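You operate a simulated robot arm through the tools that you are given. There is no shell and no other tool.

You are at the controls of a simulated robot arm. One attempt, no reset.

JOB
Stop the bench fan, brush the lint off its grille, then run it at 3.
Fine: wait till the vanes stand; the brush goes back before the fan runs again. Set down upright: wooden brush. What is to be rubbed or washed off counts as gone when no trace of it is left.
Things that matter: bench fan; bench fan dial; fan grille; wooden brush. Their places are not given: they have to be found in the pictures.

It is judged by the outcome, as a careful person would: the job done as asked, and still so three seconds after it is handed in. It fails if anything else is knocked over, pushed out of place, dropped, spilled or broken.

ROBOT AND FRAMES
A 7-joint arm with a two-finger parallel gripper, fixed in place. Base frame: the origin is on the floor under the middle of its stand, x ahead of it, y to its left, z up; the work surface is at about z = 0.8. Readings come in m, rad, newtons and seconds.
With the tool pointing down near the work surface it reaches from about 0.44 to 0.92 m from the base axis. Its first joint turns from -2.496 to 2.496 rad. Payload 3 kg.
The TCP is the grasp point between the finger pads, 0.03 m short of the fingertips. In the tool frame z runs along the fingers and y along their closing line. The gripper opens to 0.094 m. The fingers are 0.028 m wide and 0.01 m thick; the gripper's body (0.05 by 0.096 m) begins 0.055 m behind the TCP.
Orientation is that of the tool frame in the base frame, as a unit quaternion [x, y, z, w]. With the fingers straight down and closing along the base's y, the tool's x points along the base's -x, its y along +y and its z along -z.

CONTROLS
- The arm moves only by the tool step_arm. Its argument "steps" is a list that holds one entry, the list of rows, each a list of 6 numbers: the shift along the tool's x, y, z in units of 150 mm (1.0 is 150 mm), then the turn, a rotation vector about the tool's x, y, z in units of 120 degrees (1.0 is 120 degrees). In form: [[[tx, ty, tz, rx, ry, rz], ...]]. A call has 1 to 20 rows; each row is the pose to reach, as a shift and turn from the pose commanded when the call began, along the tool's axes at that moment. "fingers" is the closure, from 0 (fully open) to 1 (shut), set as the call begins (left out, the last holds). A call with a number of a shift or a turn outside -1 to 1 is refused whole. A row lasts 0.2 s, in which the tool goes at most 0.05 m and 0.15 rad; a call with a longer step from one row to the next is refused whole, and so is a gripper value outside its range. Where a pose cannot be reached the arm comes as near as it can. A force on the tool above 80 N (or 10 N above the force at the start of the call, whichever is more), or a blocked arm, ends the call early, and 0.2 s more pass. Each finger travels about 0.072 m/s and halts on what it meets, pressing with about 29 N; the grip force reading is that of the motor and also rises with nothing between the fingers. The clock runs only during rows and for 0.2 s after the last one: add rows that repeat a pose to give the fingers time. It gives the time, the measured TCP pose, the force on the tool (base axes), the opening and the grip force at its end, in the units of the frame above (readings bear some noise), with the torque about the TCP (base axes, N m) and any sound that the robot's microphone picked up.
- Cameras (640 x 400 px; columns grow to the right, rows downward): "scene" is fixed at [0.0502, -0.6484, 1.5991]; the picture's right is [0.87, -0.50, 0.00], its down [-0.17, -0.30, -0.94] and it looks along [0.47, 0.82, -0.34] (base axes); focal length 364 px, centre (320, 200). "wrist" rides on the gripper at [0.076, 0.014, -0.102] in the tool frame; the picture's right is [-0.18, 0.98, 0.00], its down [-0.75, -0.14, -0.64] and it looks along [-0.63, -0.12, 0.77] (tool axes); focal length 243 px, centre (320, 200).
- capture(camera): a new picture of that camera. It takes no simulated time.
- pixel_to_xyz(camera, pixels): there is no depth. For up to 12 entries [column, row, z] of the newest picture of that camera ("zoom" is the newest enlarged one), the place [x, y] in the base frame at which the ray of that pixel passes the height z, good to about 0.002 m. It takes no simulated time.
- inspect(camera, box): a new picture of the part [left, top, right, bottom] of that camera's present view, enlarged. It takes no simulated time.
- sign_off(): hands the job in; it is judged then, once.

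Leave the gripper open and the arm clear of the work at the hand-in unless told otherwise.

The tools are called after "Request:" as a command line: name --argument value ..., lists and objects as JSON in quotes. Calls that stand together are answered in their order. step_arm: Moves the arm, as the interface text tells. Its arguments: {"type":"object","properties":{"steps":{"type":"array"},"fingers":{"type":"number"}},"required":["steps"]} The other tools are called the same way: capture (camera) takes a picture; pixel_to_xyz (camera, pixels) gives the place at which the rays of pixels pass given heights; inspect (camera, box) takes an enlarged picture of a part of a camera's view; sign_off () hands the job in.

At the start:

```text
t: 0.0
ee_pos: [0.5311, 0.3594, 1.2185]
ee_rot: [0.0, 1.0, 0.0, 0.0]
ft_force: [0.6, 0.5, 0.5]
ft_torque: [0.01, -0.02, 0.01]
grip_width: 0.0938
finger_force: 0.0
```

scene: 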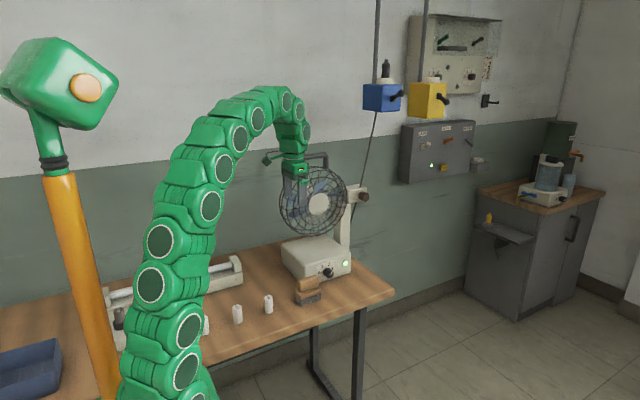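
wrist: 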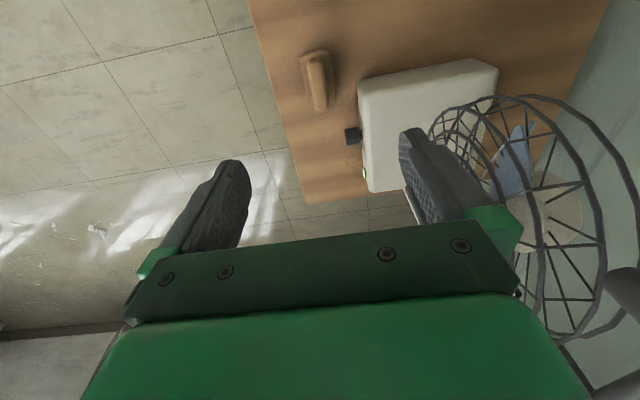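

I see the fan on the bench around scene (315,210), its dial near (328,272), and the wooden brush near (307,290). I'll enlarge these areas before moving.

Request:
inspect --camera "scene" --box '[240, 140, 400, 240]'

Request:
inspect --camera "scene" --box '[220, 220, 380, 320]'

Request:
inspect --camera "wrist" --box '[280, 20, 520, 210]'

Request:
inspect --camera "wrist" --box '[400, 60, 640, 360]'

```text
4.00 times, centred on (320, 190) of scene
```

zoom: 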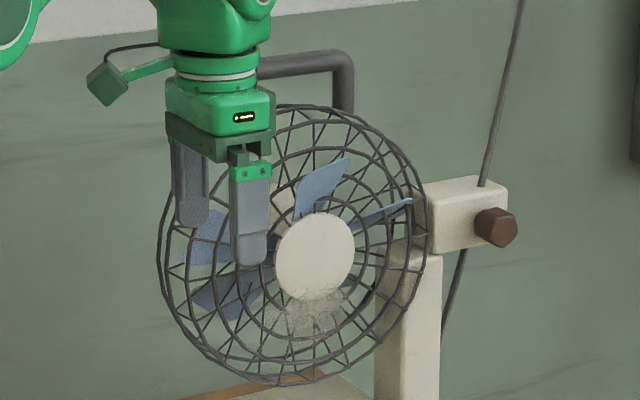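

```text
4.00 times, centred on (300, 270) of scene
```

zoom: 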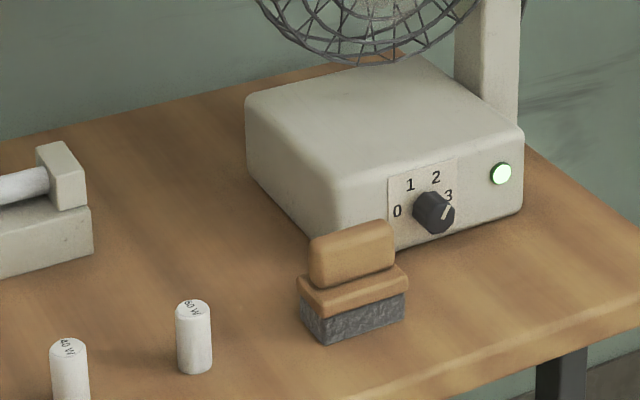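

```text
2.11 times, centred on (400, 115) of wrist
```

zoom: 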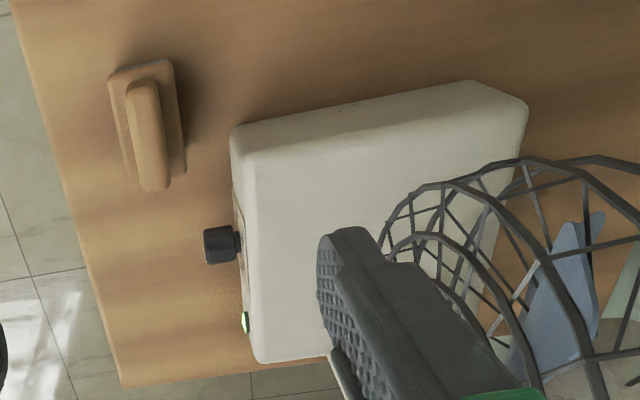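

```text
1.33 times, centred on (520, 210) of wrist
```

zoom: 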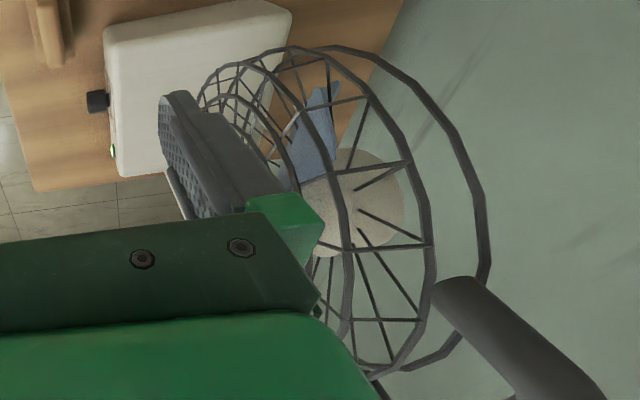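

The dial's pointer points to 3, the lamp is green, and a grey lint patch sits below the hub at about scene (318,217). I'll now convert key pixels to positions at the heights I expect.

Request:
pixel_to_xyz --camera "scene" --pixels '[[301.25, 306.25, 0.8], [321.25, 298.75, 0.8], [295.5, 300, 0.8], [350.5, 273, 0.8], [303, 279, 0.8], [282, 261, 0.8], [395, 294, 0.8], [267, 313, 0.8], [236, 323, 0.8], [394, 290, 0.8], [328, 273, 0.84], [328, 273, 0.86]]'

Request:
pixel_to_xyz --camera "wrist" --pixels '[[358, 88, 0.9], [490, 62, 0.9], [370, 190, 0.9], [352, 136, 0.85], [305, 58, 0.87], [330, 108, 0.87], [300, 60, 0.85], [248, 5, 0.8], [305, 203, 0.8], [436, 188, 0.9], [364, 173, 0.86]]'

```text
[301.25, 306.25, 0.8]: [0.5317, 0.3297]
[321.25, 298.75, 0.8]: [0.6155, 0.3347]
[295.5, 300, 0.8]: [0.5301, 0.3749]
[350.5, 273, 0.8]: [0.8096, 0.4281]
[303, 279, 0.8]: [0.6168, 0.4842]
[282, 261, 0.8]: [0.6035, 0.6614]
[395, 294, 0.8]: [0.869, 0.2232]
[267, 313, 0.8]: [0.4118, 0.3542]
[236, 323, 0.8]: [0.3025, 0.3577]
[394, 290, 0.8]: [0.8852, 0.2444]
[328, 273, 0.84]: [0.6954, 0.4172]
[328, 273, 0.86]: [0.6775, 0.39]
```

```text
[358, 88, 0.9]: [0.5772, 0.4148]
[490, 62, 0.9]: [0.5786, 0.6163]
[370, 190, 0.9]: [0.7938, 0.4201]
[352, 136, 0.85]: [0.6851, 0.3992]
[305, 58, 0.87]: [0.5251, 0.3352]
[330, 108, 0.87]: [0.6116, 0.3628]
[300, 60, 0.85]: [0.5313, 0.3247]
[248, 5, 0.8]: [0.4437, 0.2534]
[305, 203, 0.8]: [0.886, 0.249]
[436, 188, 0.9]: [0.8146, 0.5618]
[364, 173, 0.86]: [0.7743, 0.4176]
```

The fan base front faces -y, with its face at about y=0.42. The dial is near (0.686, 0.40, 0.85), and the brush stands at about x 0.53–0.615, y 0.33–0.375. First I'll pull the hand back from the grille toward -y.

Request:
step_arm --steps '[[[-0.092, -0.185, 0.091, 0, 0, 0], [-0.184, -0.371, 0.183, 0, 0, 0], [-0.276, -0.556, 0.274, 0, 0, 0], [-0.368, -0.742, 0.366, 0, 0, 0], [-0.46, -0.927, 0.457, 0, 0, 0]]]' --fingers 0

```text
t: 1.2
ee_pos: [0.6006, 0.2203, 1.1499]
ee_rot: [0.0, 1.0, 0.0, 0.0]
ft_force: [-0.5, -0.8, -0.2]
ft_torque: [0.02, 0.01, -0.01]
grip_width: 0.0942
finger_force: 0.0
```

The hand is now at (0.60, 0.22, 1.15). Next I turn the tool to point along +y with the camera above it, while backing off a bit more, so I can look at the dial and grille head-on.

Request:
step_arm --steps '[[[-0.0267, -0.04, 0.0311, -0.0385, 0.0385, 0.0385], [-0.0533, -0.08, 0.0622, -0.077, 0.077, 0.077], [-0.08, -0.12, 0.0933, -0.1155, 0.1155, 0.1155], [-0.1067, -0.16, 0.1244, -0.154, 0.154, 0.154], [-0.1333, -0.2, 0.1556, -0.1925, 0.1925, 0.1925], [-0.16, -0.24, 0.1867, -0.2309, 0.2309, 0.2309], [-0.1867, -0.28, 0.2178, -0.2694, 0.2694, 0.2694], [-0.2133, -0.32, 0.2489, -0.3079, 0.3079, 0.3079], [-0.24, -0.36, 0.28, -0.3464, 0.3464, 0.3464], [-0.2667, -0.4, 0.3111, -0.3849, 0.3849, 0.3849], [-0.2933, -0.44, 0.3422, -0.4234, 0.4234, 0.4234], [-0.32, -0.48, 0.3733, -0.4619, 0.4619, 0.4619], [-0.3467, -0.52, 0.4044, -0.5004, 0.5004, 0.5004], [-0.3733, -0.56, 0.4356, -0.5389, 0.5389, 0.5389], [-0.4, -0.6, 0.4667, -0.5773, 0.5773, 0.5773]]]'

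```text
t: 4.4
ee_pos: [0.6601, 0.1303, 1.0801]
ee_rot: [-0.5, -0.499, -0.5, 0.5]
ft_force: [0.9, 1.5, 0.8]
ft_torque: [0.0, 0.0, -0.03]
grip_width: 0.0939
finger_force: 0.0
```

The tool now points along +y at (0.66, 0.13, 1.08). I'll take pictures to see the dial and grille.

Request:
capture --camera "wrist"

Request:
capture --camera "scene"

```text
taken
```

wrist: 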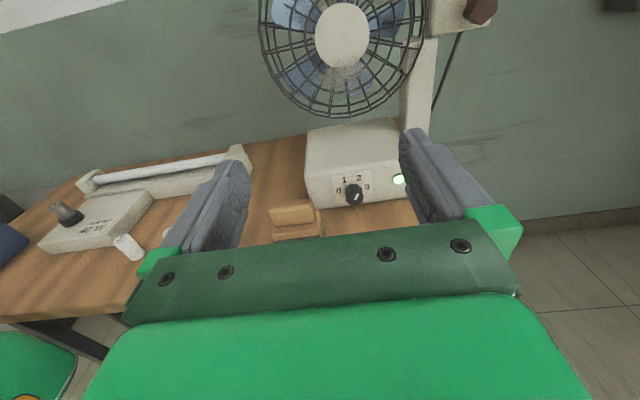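

```text
taken
```

scene: 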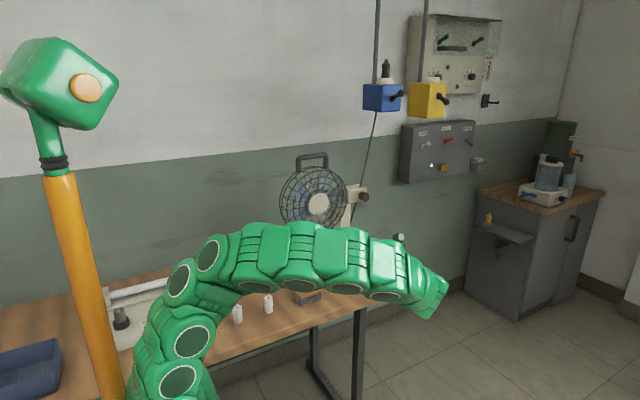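

Request:
inspect --camera "wrist" --box '[300, 140, 412, 210]'

Request:
inspect --camera "wrist" --box '[250, 0, 450, 125]'

Request:
inspect --camera "scene" --box '[240, 140, 400, 240]'

```text
5.71 times, centred on (356, 175) of wrist
```

zoom: 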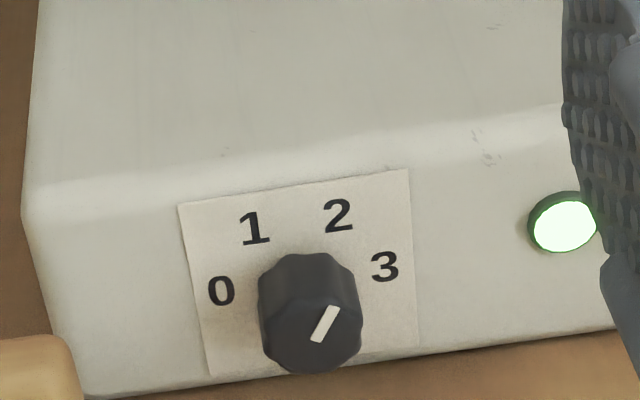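

```text
3.20 times, centred on (350, 62) of wrist
```

zoom: 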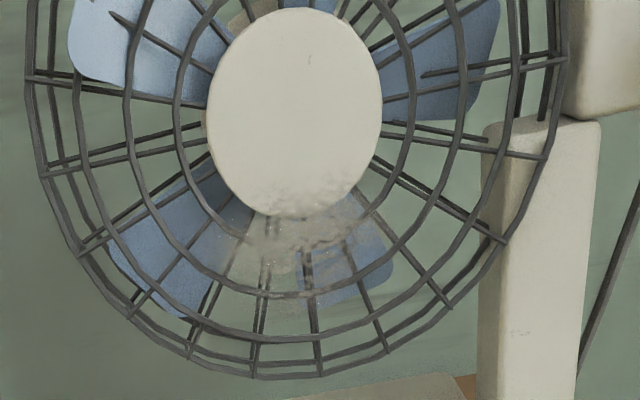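

```text
4.00 times, centred on (320, 190) of scene
```

zoom: 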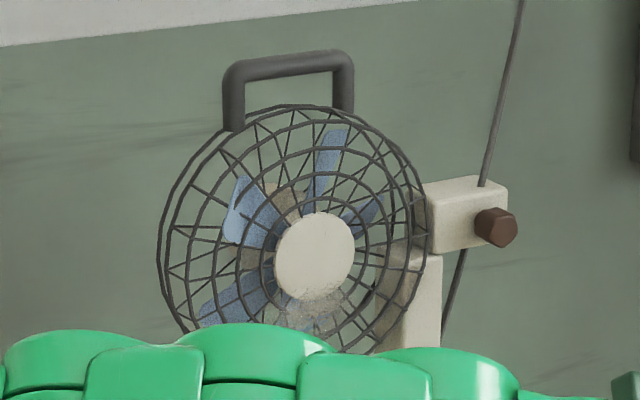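

The vanes have moved between pictures, so the fan is running. The dial pointer sits about 55–60° above horizontal, which fits "2". The labels read 0 (left), 1, 2, 3 (right), about 60° apart. I'll measure the dial and the grille more exactly.

Request:
pixel_to_xyz --camera "wrist" --pixels '[[354.6, 199.2, 0.84], [354.6, 199.2, 0.85], [354.6, 199.2, 0.86], [353.0, 189.0, 0.85], [338.7, 190.9, 0.85], [367.4, 186.7, 0.85], [344.6, 179.9, 0.87], [359.1, 177.6, 0.87], [316, 208, 0.8], [399, 181, 0.85]]'

Request:
pixel_to_xyz --camera "scene" --pixels '[[329.25, 274, 0.84], [329.25, 274, 0.85], [329.25, 274, 0.86], [345.5, 263.3, 0.85], [345.5, 263.3, 0.86]]'

```text
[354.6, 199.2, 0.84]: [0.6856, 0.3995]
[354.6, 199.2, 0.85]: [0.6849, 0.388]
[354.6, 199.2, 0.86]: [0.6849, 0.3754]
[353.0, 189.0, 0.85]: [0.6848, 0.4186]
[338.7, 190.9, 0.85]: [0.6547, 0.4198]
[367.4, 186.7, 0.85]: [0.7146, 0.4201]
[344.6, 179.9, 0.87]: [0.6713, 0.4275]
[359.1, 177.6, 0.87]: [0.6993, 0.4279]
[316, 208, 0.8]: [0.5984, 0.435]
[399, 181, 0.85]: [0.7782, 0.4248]
```

```text
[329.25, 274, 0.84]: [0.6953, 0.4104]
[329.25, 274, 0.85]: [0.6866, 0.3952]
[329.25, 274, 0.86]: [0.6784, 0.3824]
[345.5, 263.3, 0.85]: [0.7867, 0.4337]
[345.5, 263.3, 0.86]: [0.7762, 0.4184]
```

Dial geometry from both views:
- The panel face is at y≈0.42.
- The dial axis is at x≈0.685, z≈0.85.
- The knob is about 36 mm wide and reaches out to y≈0.388.

The hand would touch the table if it lay level at this height. I'll approach tilted 35° down and rolled to the +x side, away from the brush, then turn the dial in short stages. First comes the tilt and roll in free air, with the fingers part closed.

Request:
step_arm --steps '[[[-0.08, 0.0267, 0.0467, 0.0127, -0.0273, 0.0403], [-0.16, 0.0534, 0.0934, 0.0254, -0.0545, 0.0807], [-0.24, 0.0801, 0.1401, 0.0382, -0.0818, 0.121], [-0.32, 0.1068, 0.1868, 0.0509, -0.1091, 0.1613], [-0.4, 0.1335, 0.2335, 0.0636, -0.1364, 0.2017], [-0.48, 0.1602, 0.2802, 0.0763, -0.1636, 0.242], [-0.56, 0.1869, 0.3269, 0.089, -0.1909, 0.2823], [-0.64, 0.2136, 0.3736, 0.1018, -0.2182, 0.3226], [-0.72, 0.2403, 0.4203, 0.1145, -0.2454, 0.363], [-0.8, 0.267, 0.467, 0.1272, -0.2727, 0.4033]]]' --fingers 0.42

Request:
capture --camera "wrist"

Request:
capture --camera "scene"

```text
t: 6.6
ee_pos: [0.7013, 0.2004, 0.9579]
ee_rot: [0.707, 0.43, 0.03, -0.561]
ft_force: [-0.5, 0.1, 0.7]
ft_torque: [-0.01, -0.01, 0.01]
grip_width: 0.0547
finger_force: 0.0
```

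```text
taken
```

wrist: 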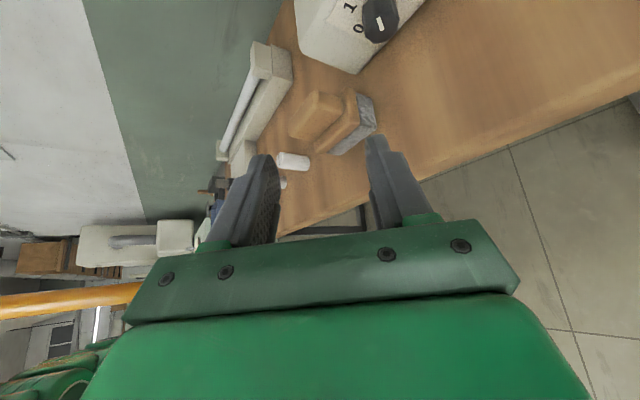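

```text
taken
```

scene: 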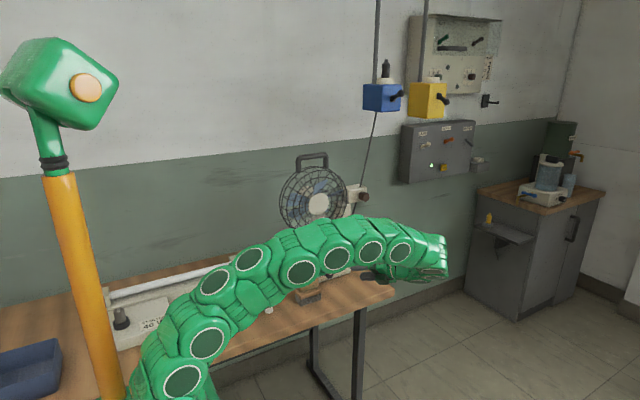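

The pose came out as planned, with the tool pointing at (-0.44, 0.82, -0.37). The brush is clear of the hand. I'll move to the stand-off about 8 cm short of the knob.

Request:
step_arm --steps '[[[0.0618, 0.0996, 0.149, 0, 0, 0], [0.1236, 0.1992, 0.298, 0, 0, 0], [0.1854, 0.2988, 0.447, 0, 0, 0], [0.2472, 0.3984, 0.596, 0, 0, 0], [0.309, 0.498, 0.745, 0, 0, 0], [0.309, 0.498, 0.745, 0, 0, 0]]]'

Request:
capture --camera "wrist"

Request:
inspect --camera "scene" --box '[260, 220, 420, 320]'

```text
t: 8.0
ee_pos: [0.7283, 0.3196, 0.884]
ee_rot: [0.706, 0.431, 0.03, -0.561]
ft_force: [0.0, -0.3, 0.8]
ft_torque: [0.04, 0.0, 0.02]
grip_width: 0.0546
finger_force: 0.0
```

```text
taken
```

wrist: 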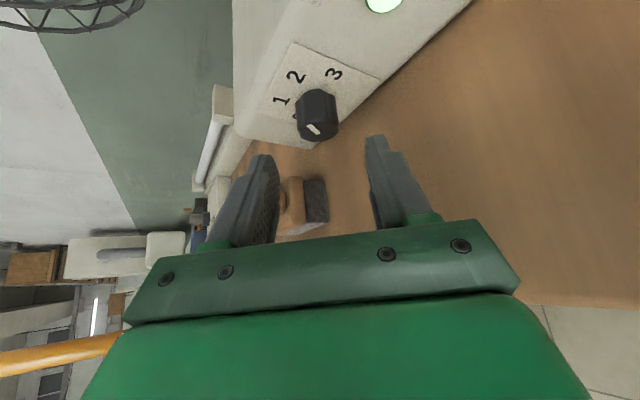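

```text
4.00 times, centred on (340, 270) of scene
```

zoom: 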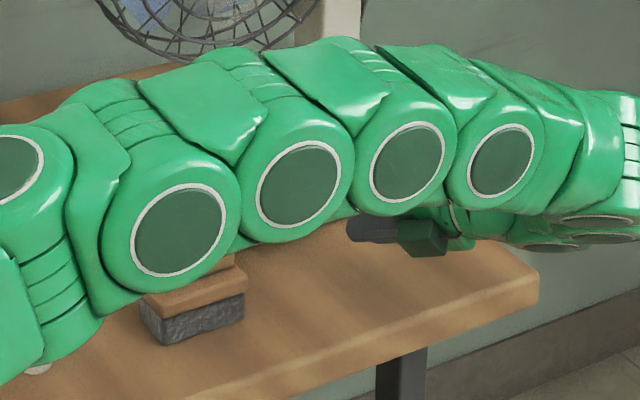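

I see the knob at wrist (317,118), lined up between the fingers. I'll check its position from this view before closing in.

Request:
inspect --camera "wrist" --box '[250, 60, 410, 160]'

Request:
pixel_to_xyz --camera "wrist" --pixels '[[317, 129, 0.85], [317, 129, 0.84], [317, 129, 0.86], [333, 73, 0.85], [296, 76, 0.876]]'

```text
4.00 times, centred on (330, 110) of wrist
```

zoom: 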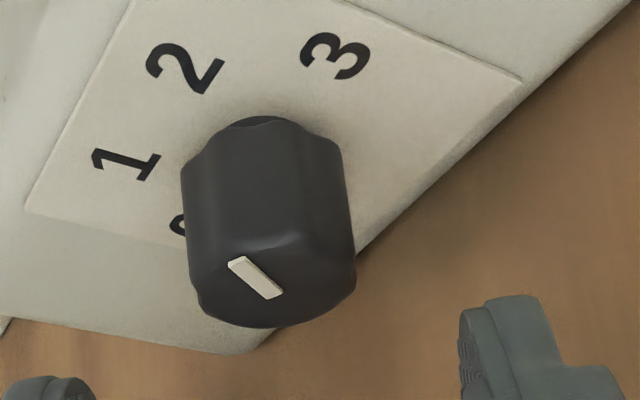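

```text
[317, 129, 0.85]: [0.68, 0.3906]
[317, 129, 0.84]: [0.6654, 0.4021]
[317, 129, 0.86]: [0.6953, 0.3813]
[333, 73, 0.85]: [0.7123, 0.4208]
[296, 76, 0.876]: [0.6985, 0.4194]
```

The knob's front centre is at about (0.682, 0.389, 0.85), as planned, and the pointer is at 2. I'll advance 76 mm along the tool axis with the fingers still part open.

Request:
step_arm --steps '[[[0, 0, 0.1, 0, 0, 0], [0, 0, 0.2, 0, 0, 0], [0, 0, 0.3, 0, 0, 0], [0, 0, 0.4, 0, 0, 0], [0, 0, 0.46, 0, 0, 0], [0, 0, 0.507, 0, 0, 0], [0, 0, 0.507, 0, 0, 0]]]'

Request:
capture --camera "wrist"

Request:
inspect --camera "wrist" --box '[200, 80, 440, 230]'

```text
t: 9.6
ee_pos: [0.6952, 0.3799, 0.8578]
ee_rot: [0.706, 0.431, 0.03, -0.561]
ft_force: [-0.4, 0.6, 0.2]
ft_torque: [0.0, -0.03, -0.02]
grip_width: 0.0545
finger_force: 0.0
```

```text
taken
```

wrist: 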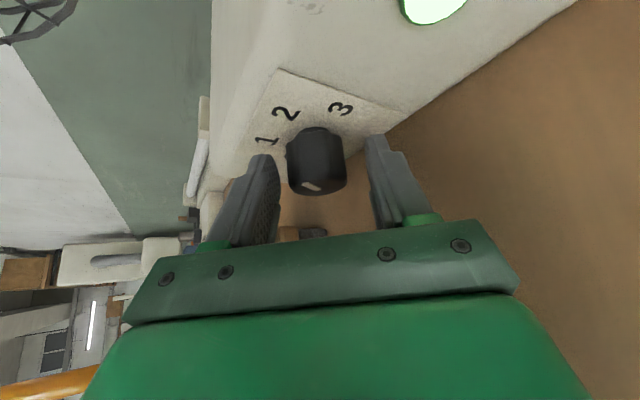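

```text
2.67 times, centred on (320, 155) of wrist
```

zoom: 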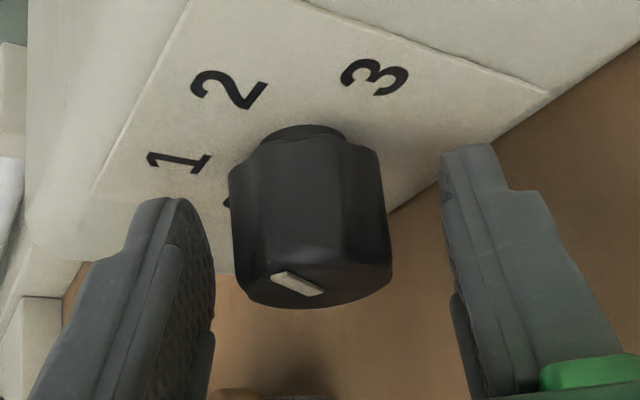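

The knob sits about 4 mm left of the finger midline. I'll shift 4 mm that way before closing.

Request:
step_arm --steps '[[[0, -0.027, 0.01, 0, 0, 0], [0, -0.027, 0.01, 0, 0, 0]]]'

Request:
step_arm --steps '[[[0, 0, 0, 0, 0, 0], [0, 0, 0, 0, 0, 0], [0, 0, 0, 0, 0, 0]]]' --fingers 1.0

Request:
inspect --camera "wrist" --box '[200, 80, 440, 230]'

```text
t: 10.2
ee_pos: [0.6918, 0.3827, 0.8609]
ee_rot: [0.706, 0.431, 0.03, -0.561]
ft_force: [0.1, -0.5, -0.2]
ft_torque: [-0.01, 0.02, 0.0]
grip_width: 0.0545
finger_force: 0.2
```

```text
t: 11.0
ee_pos: [0.6923, 0.3816, 0.8575]
ee_rot: [0.707, 0.43, 0.03, -0.56]
ft_force: [32.7, 19.8, -43.8]
ft_torque: [0.32, -0.59, -0.82]
grip_width: 0.0336
finger_force: 45.1
```

```text
2.67 times, centred on (320, 155) of wrist
```

zoom: 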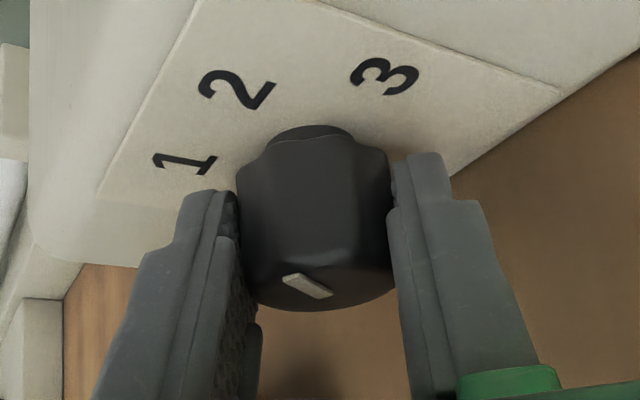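

The knob is gripped at 33.6 mm opening, but the off-centre grip leaves about 55 N pushing the tool along +y. I'll ease 3 mm that way to relieve it.

Request:
step_arm --steps '[[[0, 0.01, 0, 0, 0, 0], [0, 0.02, 0, 0, 0, 0], [0, 0.02, 0, 0, 0, 0]]]'

```text
t: 11.8
ee_pos: [0.6925, 0.3809, 0.858]
ee_rot: [0.706, 0.431, 0.03, -0.561]
ft_force: [-7.3, -6.1, -7.3]
ft_torque: [-0.74, -0.03, 0.0]
grip_width: 0.0336
finger_force: 45.3
```

The force is down to about 12 N. Now I turn the dial 60° counter-clockwise about its own axis, from 2 to 1. The hand swings from right of top to just left of top.

Request:
step_arm --steps '[[[-0.0005, -0.0094, 0.0004, -0.0359, 0, -0.0512], [-0.002, -0.0186, 0.0014, -0.0717, 0, -0.1024], [-0.0045, -0.0276, 0.0031, -0.1076, 0, -0.1536], [-0.0079, -0.036, 0.0055, -0.1434, 0, -0.2048], [-0.0122, -0.0438, 0.0085, -0.1793, 0, -0.256], [-0.0173, -0.0509, 0.0121, -0.2151, 0, -0.3072], [-0.0231, -0.0571, 0.0162, -0.251, 0, -0.3584], [-0.0295, -0.0624, 0.0207, -0.2868, 0, -0.4096], [-0.0295, -0.0624, 0.0207, -0.2868, 0, -0.4096]]]'

Request:
capture --camera "wrist"

Request:
inspect --camera "wrist" --box '[200, 80, 440, 230]'

```text
t: 13.8
ee_pos: [0.6837, 0.3828, 0.8626]
ee_rot: [0.595, 0.654, 0.381, -0.27]
ft_force: [-17.7, 1.4, 23.5]
ft_torque: [-0.16, 0.13, 0.13]
grip_width: 0.0331
finger_force: 45.0
```

```text
taken
```

wrist: 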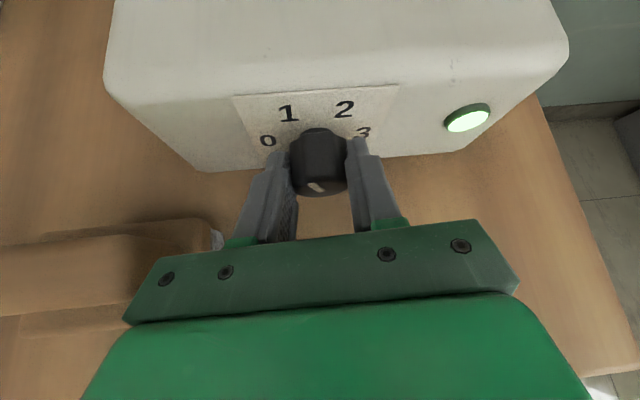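

```text
2.67 times, centred on (320, 155) of wrist
```

zoom: 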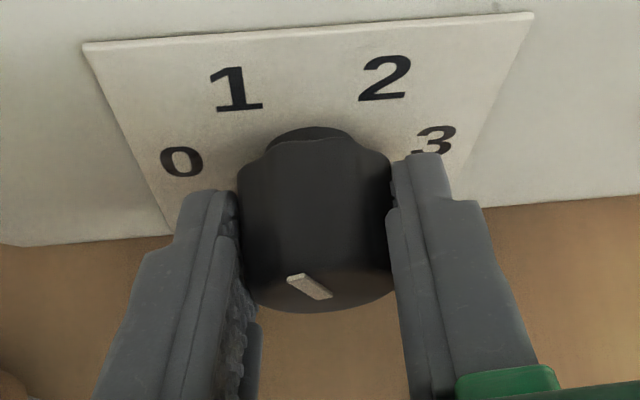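

The dial followed the hand rigidly and now points to 1. I'll open the fingers and swing the hand back 60° clockwise around the knob for a second bite.

Request:
step_arm --steps '[[[0, 0, 0, 0, 0, 0], [0, 0, 0, 0, 0, 0], [-0.0005, 0.0094, 0.0004, 0.0359, 0, 0.0512], [-0.002, 0.0186, 0.0014, 0.0717, 0, 0.1024], [-0.0045, 0.0276, 0.0031, 0.1076, 0, 0.1536], [-0.0079, 0.036, 0.0055, 0.1434, 0, 0.2048], [-0.0122, 0.0438, 0.0085, 0.1793, 0, 0.256], [-0.0173, 0.0509, 0.0121, 0.2151, 0, 0.3072], [-0.0231, 0.0571, 0.0162, 0.251, 0, 0.3584], [-0.0295, 0.0624, 0.0207, 0.2868, 0, 0.4096], [-0.0295, 0.0624, 0.0207, 0.2868, 0, 0.4096]]]' --fingers 0.42

Request:
capture --camera "wrist"

Request:
inspect --camera "wrist" --box '[200, 80, 440, 230]'

```text
t: 16.2
ee_pos: [0.6936, 0.3819, 0.859]
ee_rot: [0.707, 0.43, 0.031, -0.561]
ft_force: [-0.2, 0.6, -0.1]
ft_torque: [-0.04, 0.02, -0.04]
grip_width: 0.0544
finger_force: 0.1
```

```text
taken
```

wrist: 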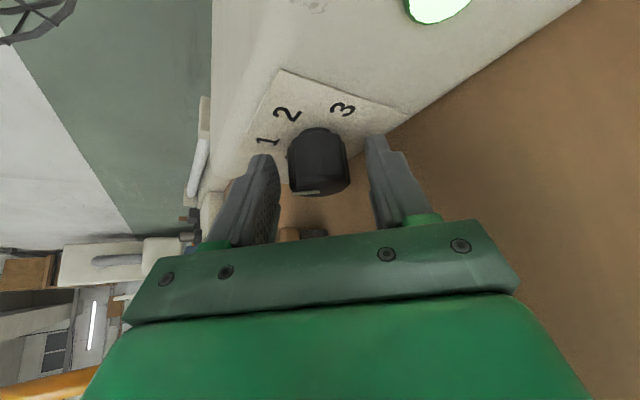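

```text
2.67 times, centred on (320, 155) of wrist
```

zoom: 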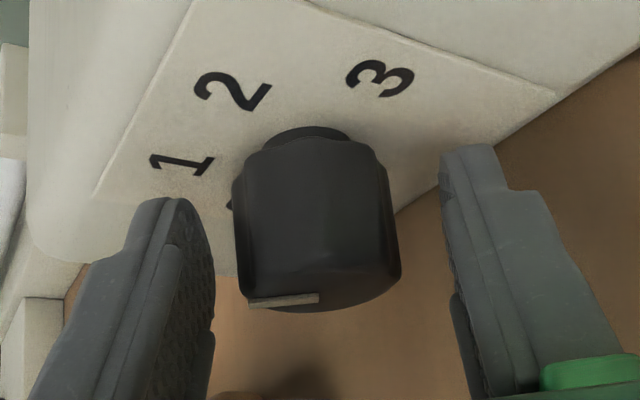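

The pointer now lies along the direction of 1, and the knob is centred between the fingers. I'll close again.

Request:
step_arm --steps '[[[0, 0, 0, 0, 0, 0], [0, 0, 0, 0, 0, 0], [0, 0, 0, 0, 0, 0]]]' --fingers 1.0

```text
t: 17.0
ee_pos: [0.6931, 0.3825, 0.8581]
ee_rot: [0.706, 0.431, 0.031, -0.561]
ft_force: [-13.3, -7.6, 17.3]
ft_torque: [-0.12, 0.23, 0.39]
grip_width: 0.0332
finger_force: 45.1
```

The grip is good at 33.2 mm with low side force. I turn another 60° counter-clockwise, from 1 to 0, adding a small correction for the axis offset.

Request:
step_arm --steps '[[[-0.0005, -0.0108, 0.0004, -0.0359, 0, -0.0512], [-0.002, -0.0214, 0.0014, -0.0717, 0, -0.1024], [-0.0045, -0.0317, 0.0031, -0.1076, 0, -0.1536], [-0.0079, -0.0415, 0.0055, -0.1434, 0, -0.2048], [-0.0122, -0.0507, 0.0085, -0.1793, 0, -0.256], [-0.0173, -0.0592, 0.0121, -0.2151, 0, -0.3072], [-0.0231, -0.0667, 0.0162, -0.251, 0, -0.3584], [-0.0295, -0.0734, 0.0207, -0.2868, 0, -0.4096], [-0.0295, -0.0734, 0.0207, -0.2868, 0, -0.4096]]]'

Request:
capture --camera "wrist"

Request:
inspect --camera "wrist" --box '[200, 80, 440, 230]'

```text
t: 19.0
ee_pos: [0.6824, 0.3816, 0.8618]
ee_rot: [0.597, 0.653, 0.38, -0.27]
ft_force: [17.2, 13.0, -22.4]
ft_torque: [-0.89, -0.14, -0.52]
grip_width: 0.0334
finger_force: 44.9
```

```text
taken
```

wrist: 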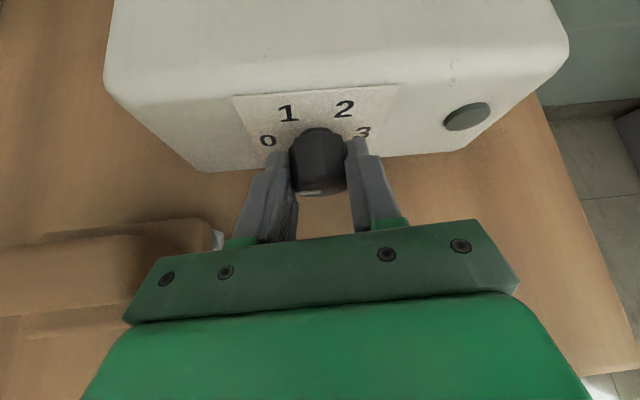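

```text
2.67 times, centred on (320, 155) of wrist
```

zoom: 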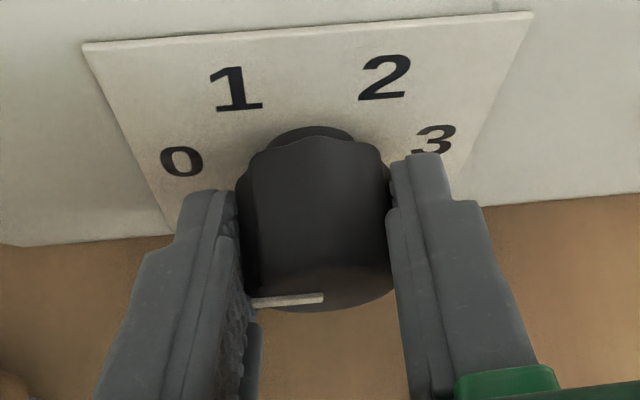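

The lamp has gone dark and the pointer is at 0. I'll release and back straight out along the tool axis.

Request:
step_arm --steps '[[[0, 0, 0, 0, 0, 0], [0, 0, 0, 0, 0, 0], [0, 0, -0.1, 0, 0, 0], [0, 0, -0.3, 0, 0, 0], [0, 0, -0.55, 0, 0, 0], [0, 0, -0.8, 0, 0, 0], [0, 0, -1.0, 0, 0, 0]]]' --fingers 0.42

Request:
capture --camera "wrist"

Request:
inspect --camera "scene" --box '[240, 140, 400, 240]'

Request:
capture --camera "scene"

```text
t: 20.6
ee_pos: [0.6671, 0.2587, 0.9463]
ee_rot: [0.596, 0.653, 0.38, -0.271]
ft_force: [0.2, 0.1, -1.1]
ft_torque: [0.01, -0.02, -0.02]
grip_width: 0.0544
finger_force: 0.0
```

```text
taken
```

wrist: 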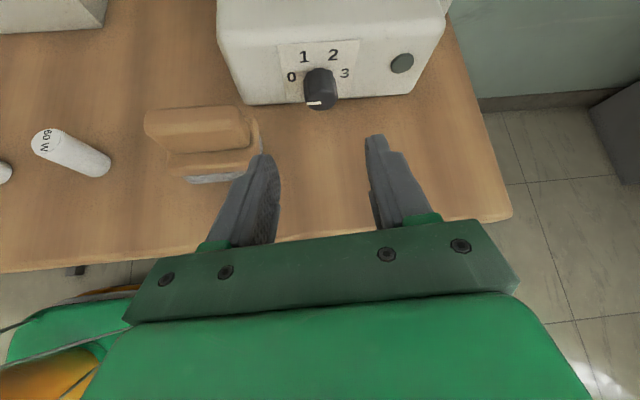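

```text
4.00 times, centred on (320, 190) of scene
```

zoom: 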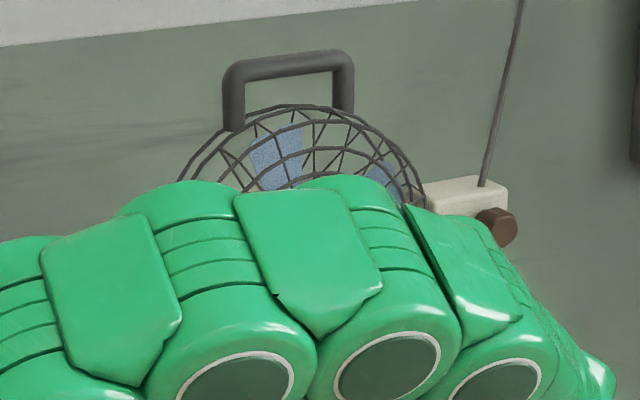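

```text
taken
```

scene: 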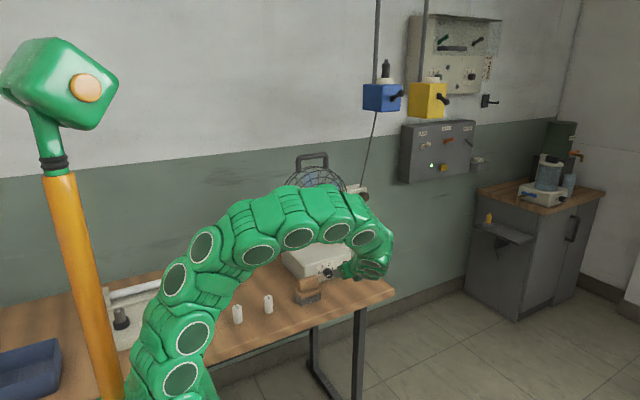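

The dial is at 0 and the lamp is dark. The vanes may still be coasting, so I'll check them before brushing. Meanwhile I'll measure the brush in close views.

Request:
inspect --camera "wrist" --box '[130, 90, 290, 190]'

Request:
pixel_to_xyz --camera "wrist" --pixels '[[146, 112, 0.88], [235, 107, 0.88], [153, 129, 0.88], [247, 128, 0.88], [183, 178, 0.8], [240, 172, 0.8], [262, 150, 0.84], [75, 170, 0.85]]'

Request:
inspect --camera "scene" --box '[284, 268, 332, 313]'

```text
4.00 times, centred on (210, 140) of wrist
```

zoom: 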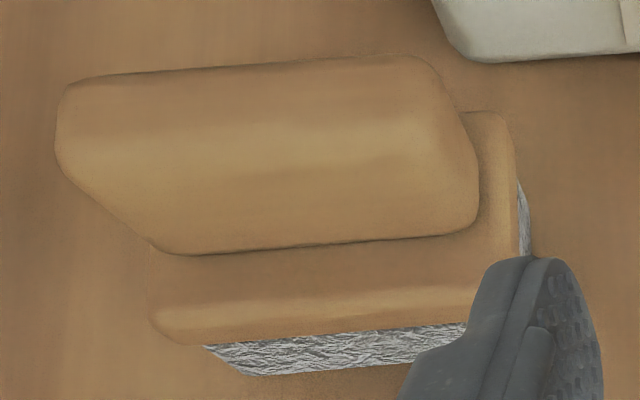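

```text
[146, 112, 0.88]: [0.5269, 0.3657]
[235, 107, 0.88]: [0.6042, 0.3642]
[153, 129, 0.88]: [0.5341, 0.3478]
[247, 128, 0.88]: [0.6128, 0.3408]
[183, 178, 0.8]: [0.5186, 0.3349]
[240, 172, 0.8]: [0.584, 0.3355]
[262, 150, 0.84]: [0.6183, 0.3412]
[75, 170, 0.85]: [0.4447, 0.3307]
```

```text
8.89 times, centred on (308, 290) of scene
```

zoom: 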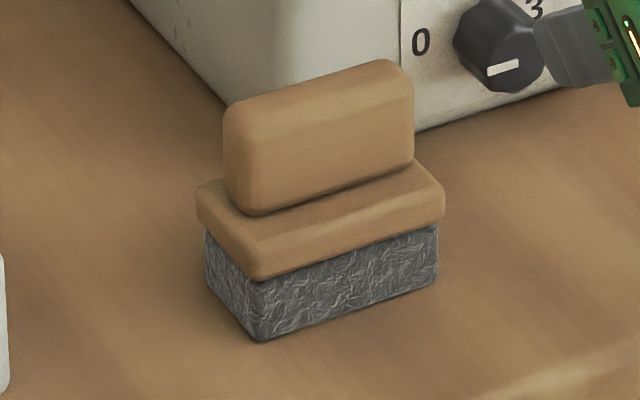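

I have a clear view of the brush: grey bristles below, a wooden plate, and a block handle on top. I'll convert its corners at candidate heights.

Request:
pixel_to_xyz --camera "zoom" --pixels '[[262, 340, 0.8], [437, 285, 0.8], [205, 285, 0.8], [262, 280, 0.825], [437, 228, 0.825], [258, 215, 0.84], [413, 163, 0.84], [252, 112, 0.88], [405, 75, 0.88], [228, 105, 0.88], [385, 62, 0.88], [262, 280, 0.83]]'

```text
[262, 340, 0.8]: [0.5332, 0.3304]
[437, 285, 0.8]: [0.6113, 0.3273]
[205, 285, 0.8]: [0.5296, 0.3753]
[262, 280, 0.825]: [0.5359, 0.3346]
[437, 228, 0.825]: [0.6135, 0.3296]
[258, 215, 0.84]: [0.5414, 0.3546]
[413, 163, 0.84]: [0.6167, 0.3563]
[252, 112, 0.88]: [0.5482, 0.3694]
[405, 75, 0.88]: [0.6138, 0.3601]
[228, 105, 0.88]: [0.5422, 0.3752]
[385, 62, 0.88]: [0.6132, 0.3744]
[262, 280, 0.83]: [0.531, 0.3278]
```

I want a centred view from straight above to place the grasp. I'll rotate the tool to point down with the fingers closing along y, and move above the brush at (0.572, 0.352, 1.03).

Request:
step_arm --steps '[[[0.0692, -0.0405, 0.0099, 0.0317, -0.0226, -0.0497], [0.1383, -0.0811, 0.0198, 0.0633, -0.0451, -0.0994], [0.2075, -0.1216, 0.0298, 0.095, -0.0677, -0.1491], [0.2766, -0.1622, 0.0397, 0.1266, -0.0902, -0.1988], [0.3458, -0.2027, 0.0496, 0.1583, -0.1128, -0.2485], [0.4149, -0.2432, 0.0595, 0.19, -0.1353, -0.2982], [0.4841, -0.2838, 0.0695, 0.2216, -0.1579, -0.3478], [0.5532, -0.3243, 0.0794, 0.2533, -0.1804, -0.3975], [0.6224, -0.3648, 0.0893, 0.285, -0.203, -0.4472], [0.6915, -0.4054, 0.0992, 0.3166, -0.2255, -0.4969], [0.7607, -0.4459, 0.1092, 0.3483, -0.2481, -0.5466], [0.8298, -0.4865, 0.1191, 0.3799, -0.2706, -0.5963], [0.899, -0.527, 0.129, 0.4116, -0.2932, -0.646], [0.899, -0.527, 0.129, 0.4116, -0.2932, -0.646]]]' --fingers 0.0

Request:
capture --camera "wrist"

Request:
capture --camera "scene"

```text
t: 23.6
ee_pos: [0.5713, 0.3526, 1.0318]
ee_rot: [0.0, 1.0, -0.001, 0.0]
ft_force: [-0.7, -0.2, -0.3]
ft_torque: [-0.01, 0.0, -0.03]
grip_width: 0.0942
finger_force: 0.0
```

```text
taken
```

wrist: 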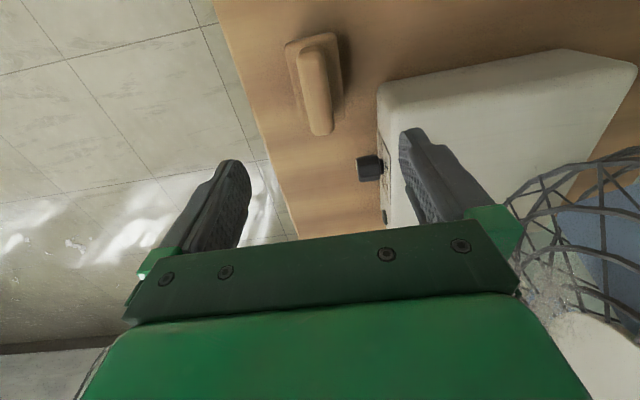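

```text
taken
```

scene: 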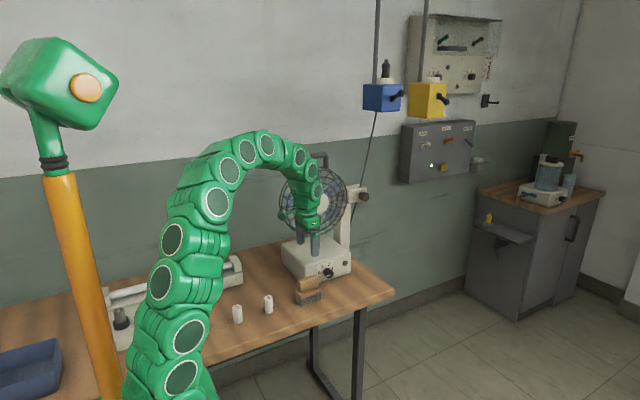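

The brush handle is at wrist (318,90) and the lint shows at (540,285). I'll enlarge both.

Request:
inspect --camera "wrist" --box '[450, 130, 640, 340]'

Request:
inspect --camera "scene" --box '[240, 140, 400, 240]'

Request:
inspect --camera "wrist" --box '[240, 20, 400, 150]'

```text
1.90 times, centred on (545, 235) of wrist
```

zoom: 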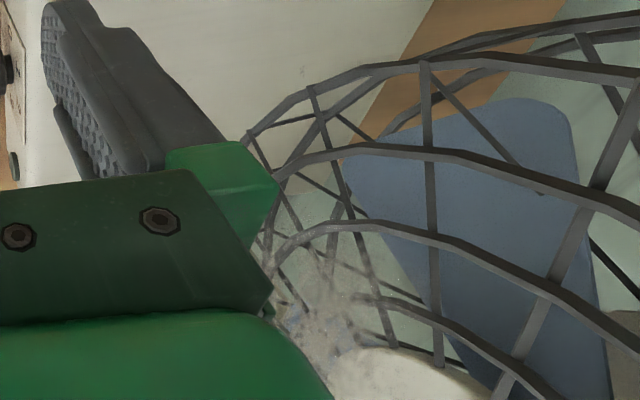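

```text
4.00 times, centred on (320, 190) of scene
```

zoom: 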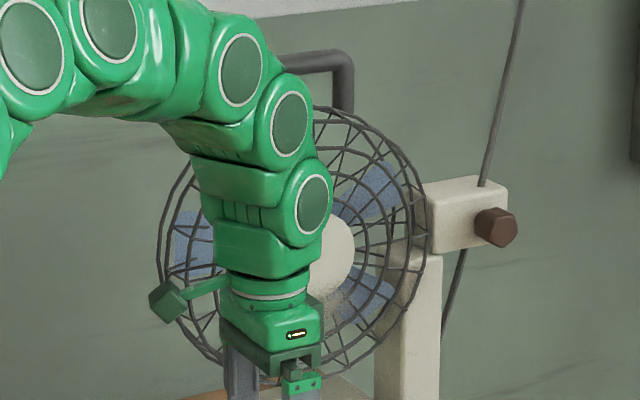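

```text
3.08 times, centred on (320, 85) of wrist
```

zoom: 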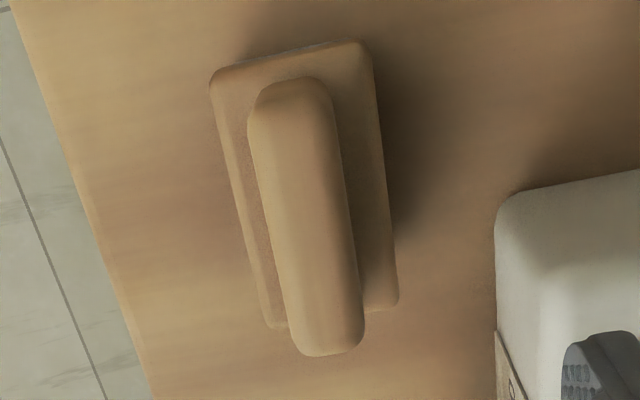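

I'll convert the plate corners and handle edges from this enlarged view, plus the lint spot.

Request:
pixel_to_xyz --camera "zoom" --pixels '[[212, 82, 0.845], [368, 48, 0.845], [270, 325, 0.845], [398, 302, 0.845], [266, 210, 0.885], [343, 210, 0.885], [290, 80, 0.885], [330, 354, 0.885], [255, 110, 0.885], [330, 100, 0.885], [290, 340, 0.885], [362, 330, 0.885]]'

Request:
pixel_to_xyz --camera "wrist" --pixels '[[543, 285, 1.04], [543, 285, 1.05], [543, 285, 1.06], [600, 340, 1.1]]'

```text
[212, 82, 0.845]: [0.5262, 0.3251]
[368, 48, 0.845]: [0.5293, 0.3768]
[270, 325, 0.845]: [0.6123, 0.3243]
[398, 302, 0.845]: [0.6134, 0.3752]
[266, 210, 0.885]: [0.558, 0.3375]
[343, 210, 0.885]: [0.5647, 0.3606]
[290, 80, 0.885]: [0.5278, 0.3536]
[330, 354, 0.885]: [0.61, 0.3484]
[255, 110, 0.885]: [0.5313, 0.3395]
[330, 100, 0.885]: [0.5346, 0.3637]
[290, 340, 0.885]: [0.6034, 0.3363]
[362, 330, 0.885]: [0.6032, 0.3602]
```

```text
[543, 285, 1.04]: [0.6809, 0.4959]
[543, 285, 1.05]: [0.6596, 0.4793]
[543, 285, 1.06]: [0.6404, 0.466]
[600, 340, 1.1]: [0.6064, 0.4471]
```

The brush plate spans x 0.527–0.613 and y 0.325–0.376. The handle is about 24 mm wide, centred at y≈0.350. I'll descend over it with a 60 mm opening to TCP z≈0.884, so the tips stay just above the plate.

Request:
step_arm --steps '[[[0, -0.0167, 0.2, 0, 0, 0], [0, -0.0167, 0.45, 0, 0, 0], [0, -0.0167, 0.65, 0, 0, 0], [0, -0.0167, 0.8, 0, 0, 0], [0, -0.0167, 0.9, 0, 0, 0], [0, -0.0167, 0.96, 0, 0, 0], [0, -0.0167, 0.985, 0, 0, 0], [0, -0.0167, 0.985, 0, 0, 0]]]' --fingers 0.36

Request:
capture --camera "wrist"

Request:
inspect --camera "scene" --box '[270, 240, 366, 300]'

Request:
inspect --camera "scene" --box '[240, 140, 400, 240]'

```text
t: 25.4
ee_pos: [0.5738, 0.3488, 0.8839]
ee_rot: [0.0, 1.0, 0.0, 0.0]
ft_force: [0.8, 0.1, 0.3]
ft_torque: [0.0, 0.02, -0.02]
grip_width: 0.0602
finger_force: 0.0
```

```text
taken
```

wrist: 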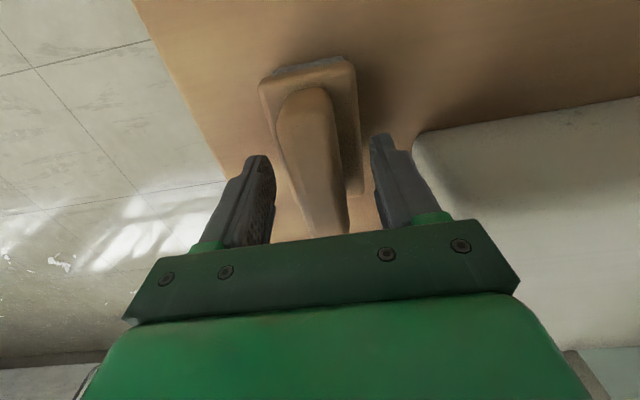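

```text
6.67 times, centred on (318, 270) of scene
```

zoom: 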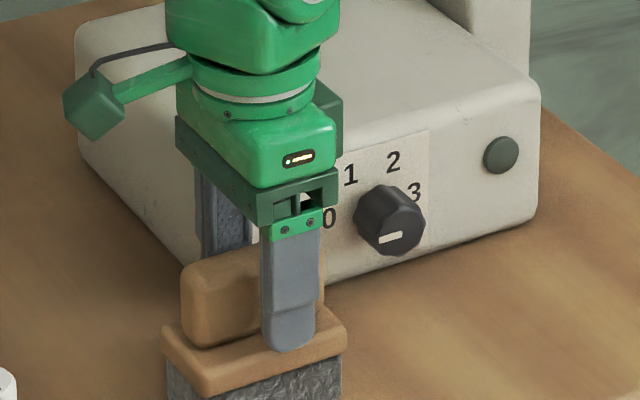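

```text
4.00 times, centred on (320, 190) of scene
```

zoom: 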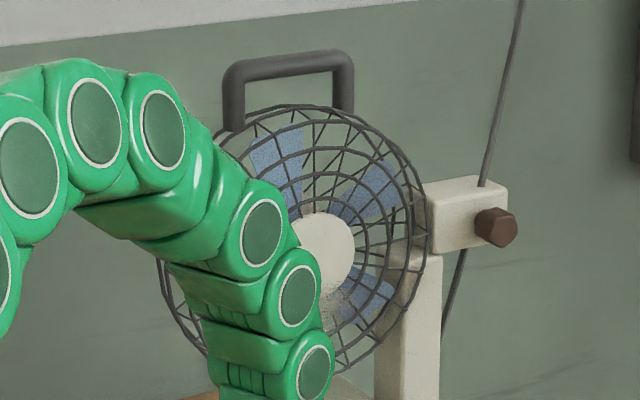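

The fingers straddle the handle. The vanes look the same as in the last picture, so they seem to have stopped, and I'll confirm again later. I'll close on the handle.

Request:
step_arm --steps '[[[0, 0, 0, 0, 0, 0], [0, 0, 0, 0, 0, 0], [0, 0, 0, 0, 0, 0], [0, 0, 0, 0, 0, 0]]]' --fingers 1.0

Request:
capture --camera "wrist"

Request:
inspect --camera "scene" --box '[270, 255, 366, 315]'

```text
t: 26.4
ee_pos: [0.5729, 0.3505, 0.8836]
ee_rot: [0.0, 1.0, 0.0, 0.0]
ft_force: [-0.2, 0.1, 0.3]
ft_torque: [0.02, -0.02, -0.01]
grip_width: 0.03
finger_force: 29.0
```

```text
taken
```

wrist: 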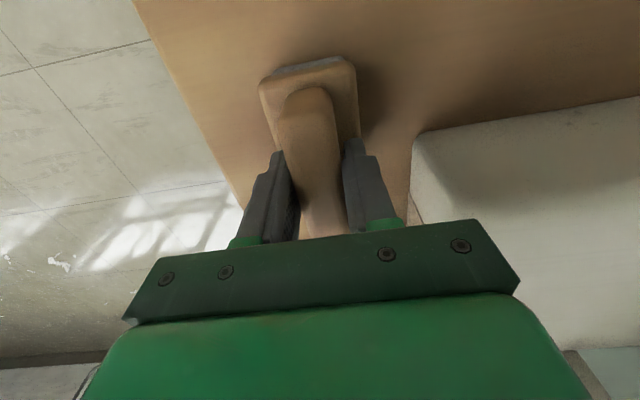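

```text
6.67 times, centred on (318, 285) of scene
```

zoom: 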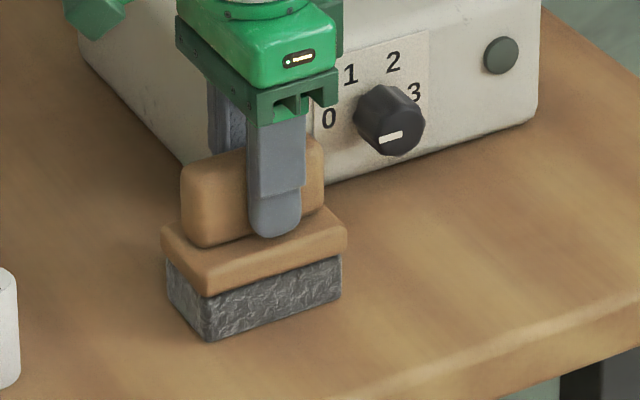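

The handle is held at 30 mm opening with 29 N, and the brush is still upright. I'll lift it straight up 10 cm, then move away from the fan toward -y.

Request:
step_arm --steps '[[[0, 0, -0.1, 0, 0, 0], [0, 0, -0.25, 0, 0, 0], [0, 0, -0.45, 0, 0, 0], [0, 0, -0.67, 0, 0, 0], [0, -0.2, -0.8, 0, 0, 0], [0, -0.45, -0.9, 0, 0, 0], [0, -0.7, -1.0, 0, 0, 0], [0, -0.85, -1.0, 0, 0, 0], [0, -0.85, -1.0, 0, 0, 0]]]'

Request:
inspect --camera "scene" --box '[270, 160, 366, 240]'

Request:
capture --camera "wrist"

Request:
capture --camera "scene"

```text
t: 28.4
ee_pos: [0.5726, 0.2223, 1.0346]
ee_rot: [0.0, 1.0, 0.0, 0.0]
ft_force: [-0.6, 0.8, -1.3]
ft_torque: [0.01, 0.05, 0.0]
grip_width: 0.03
finger_force: 28.9
```

```text
5.00 times, centred on (318, 200) of scene
```

zoom: 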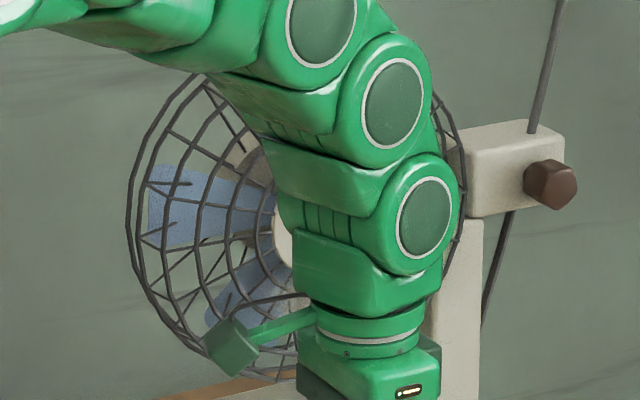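

```text
taken
```

wrist: 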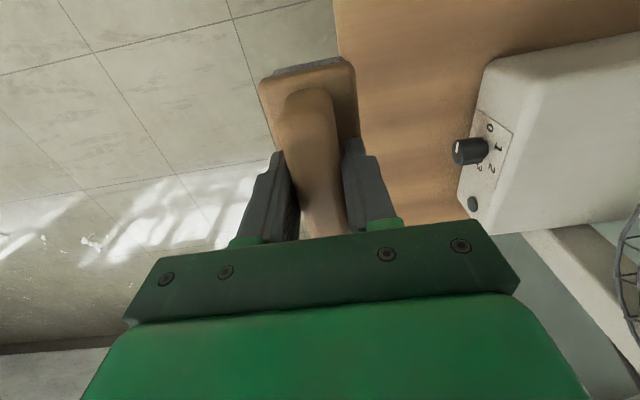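

```text
taken
```

scene: 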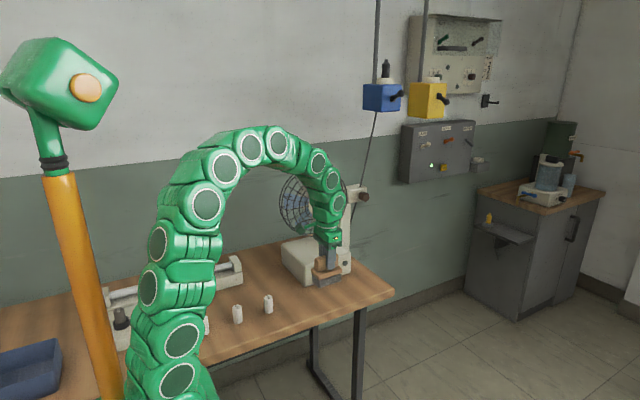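

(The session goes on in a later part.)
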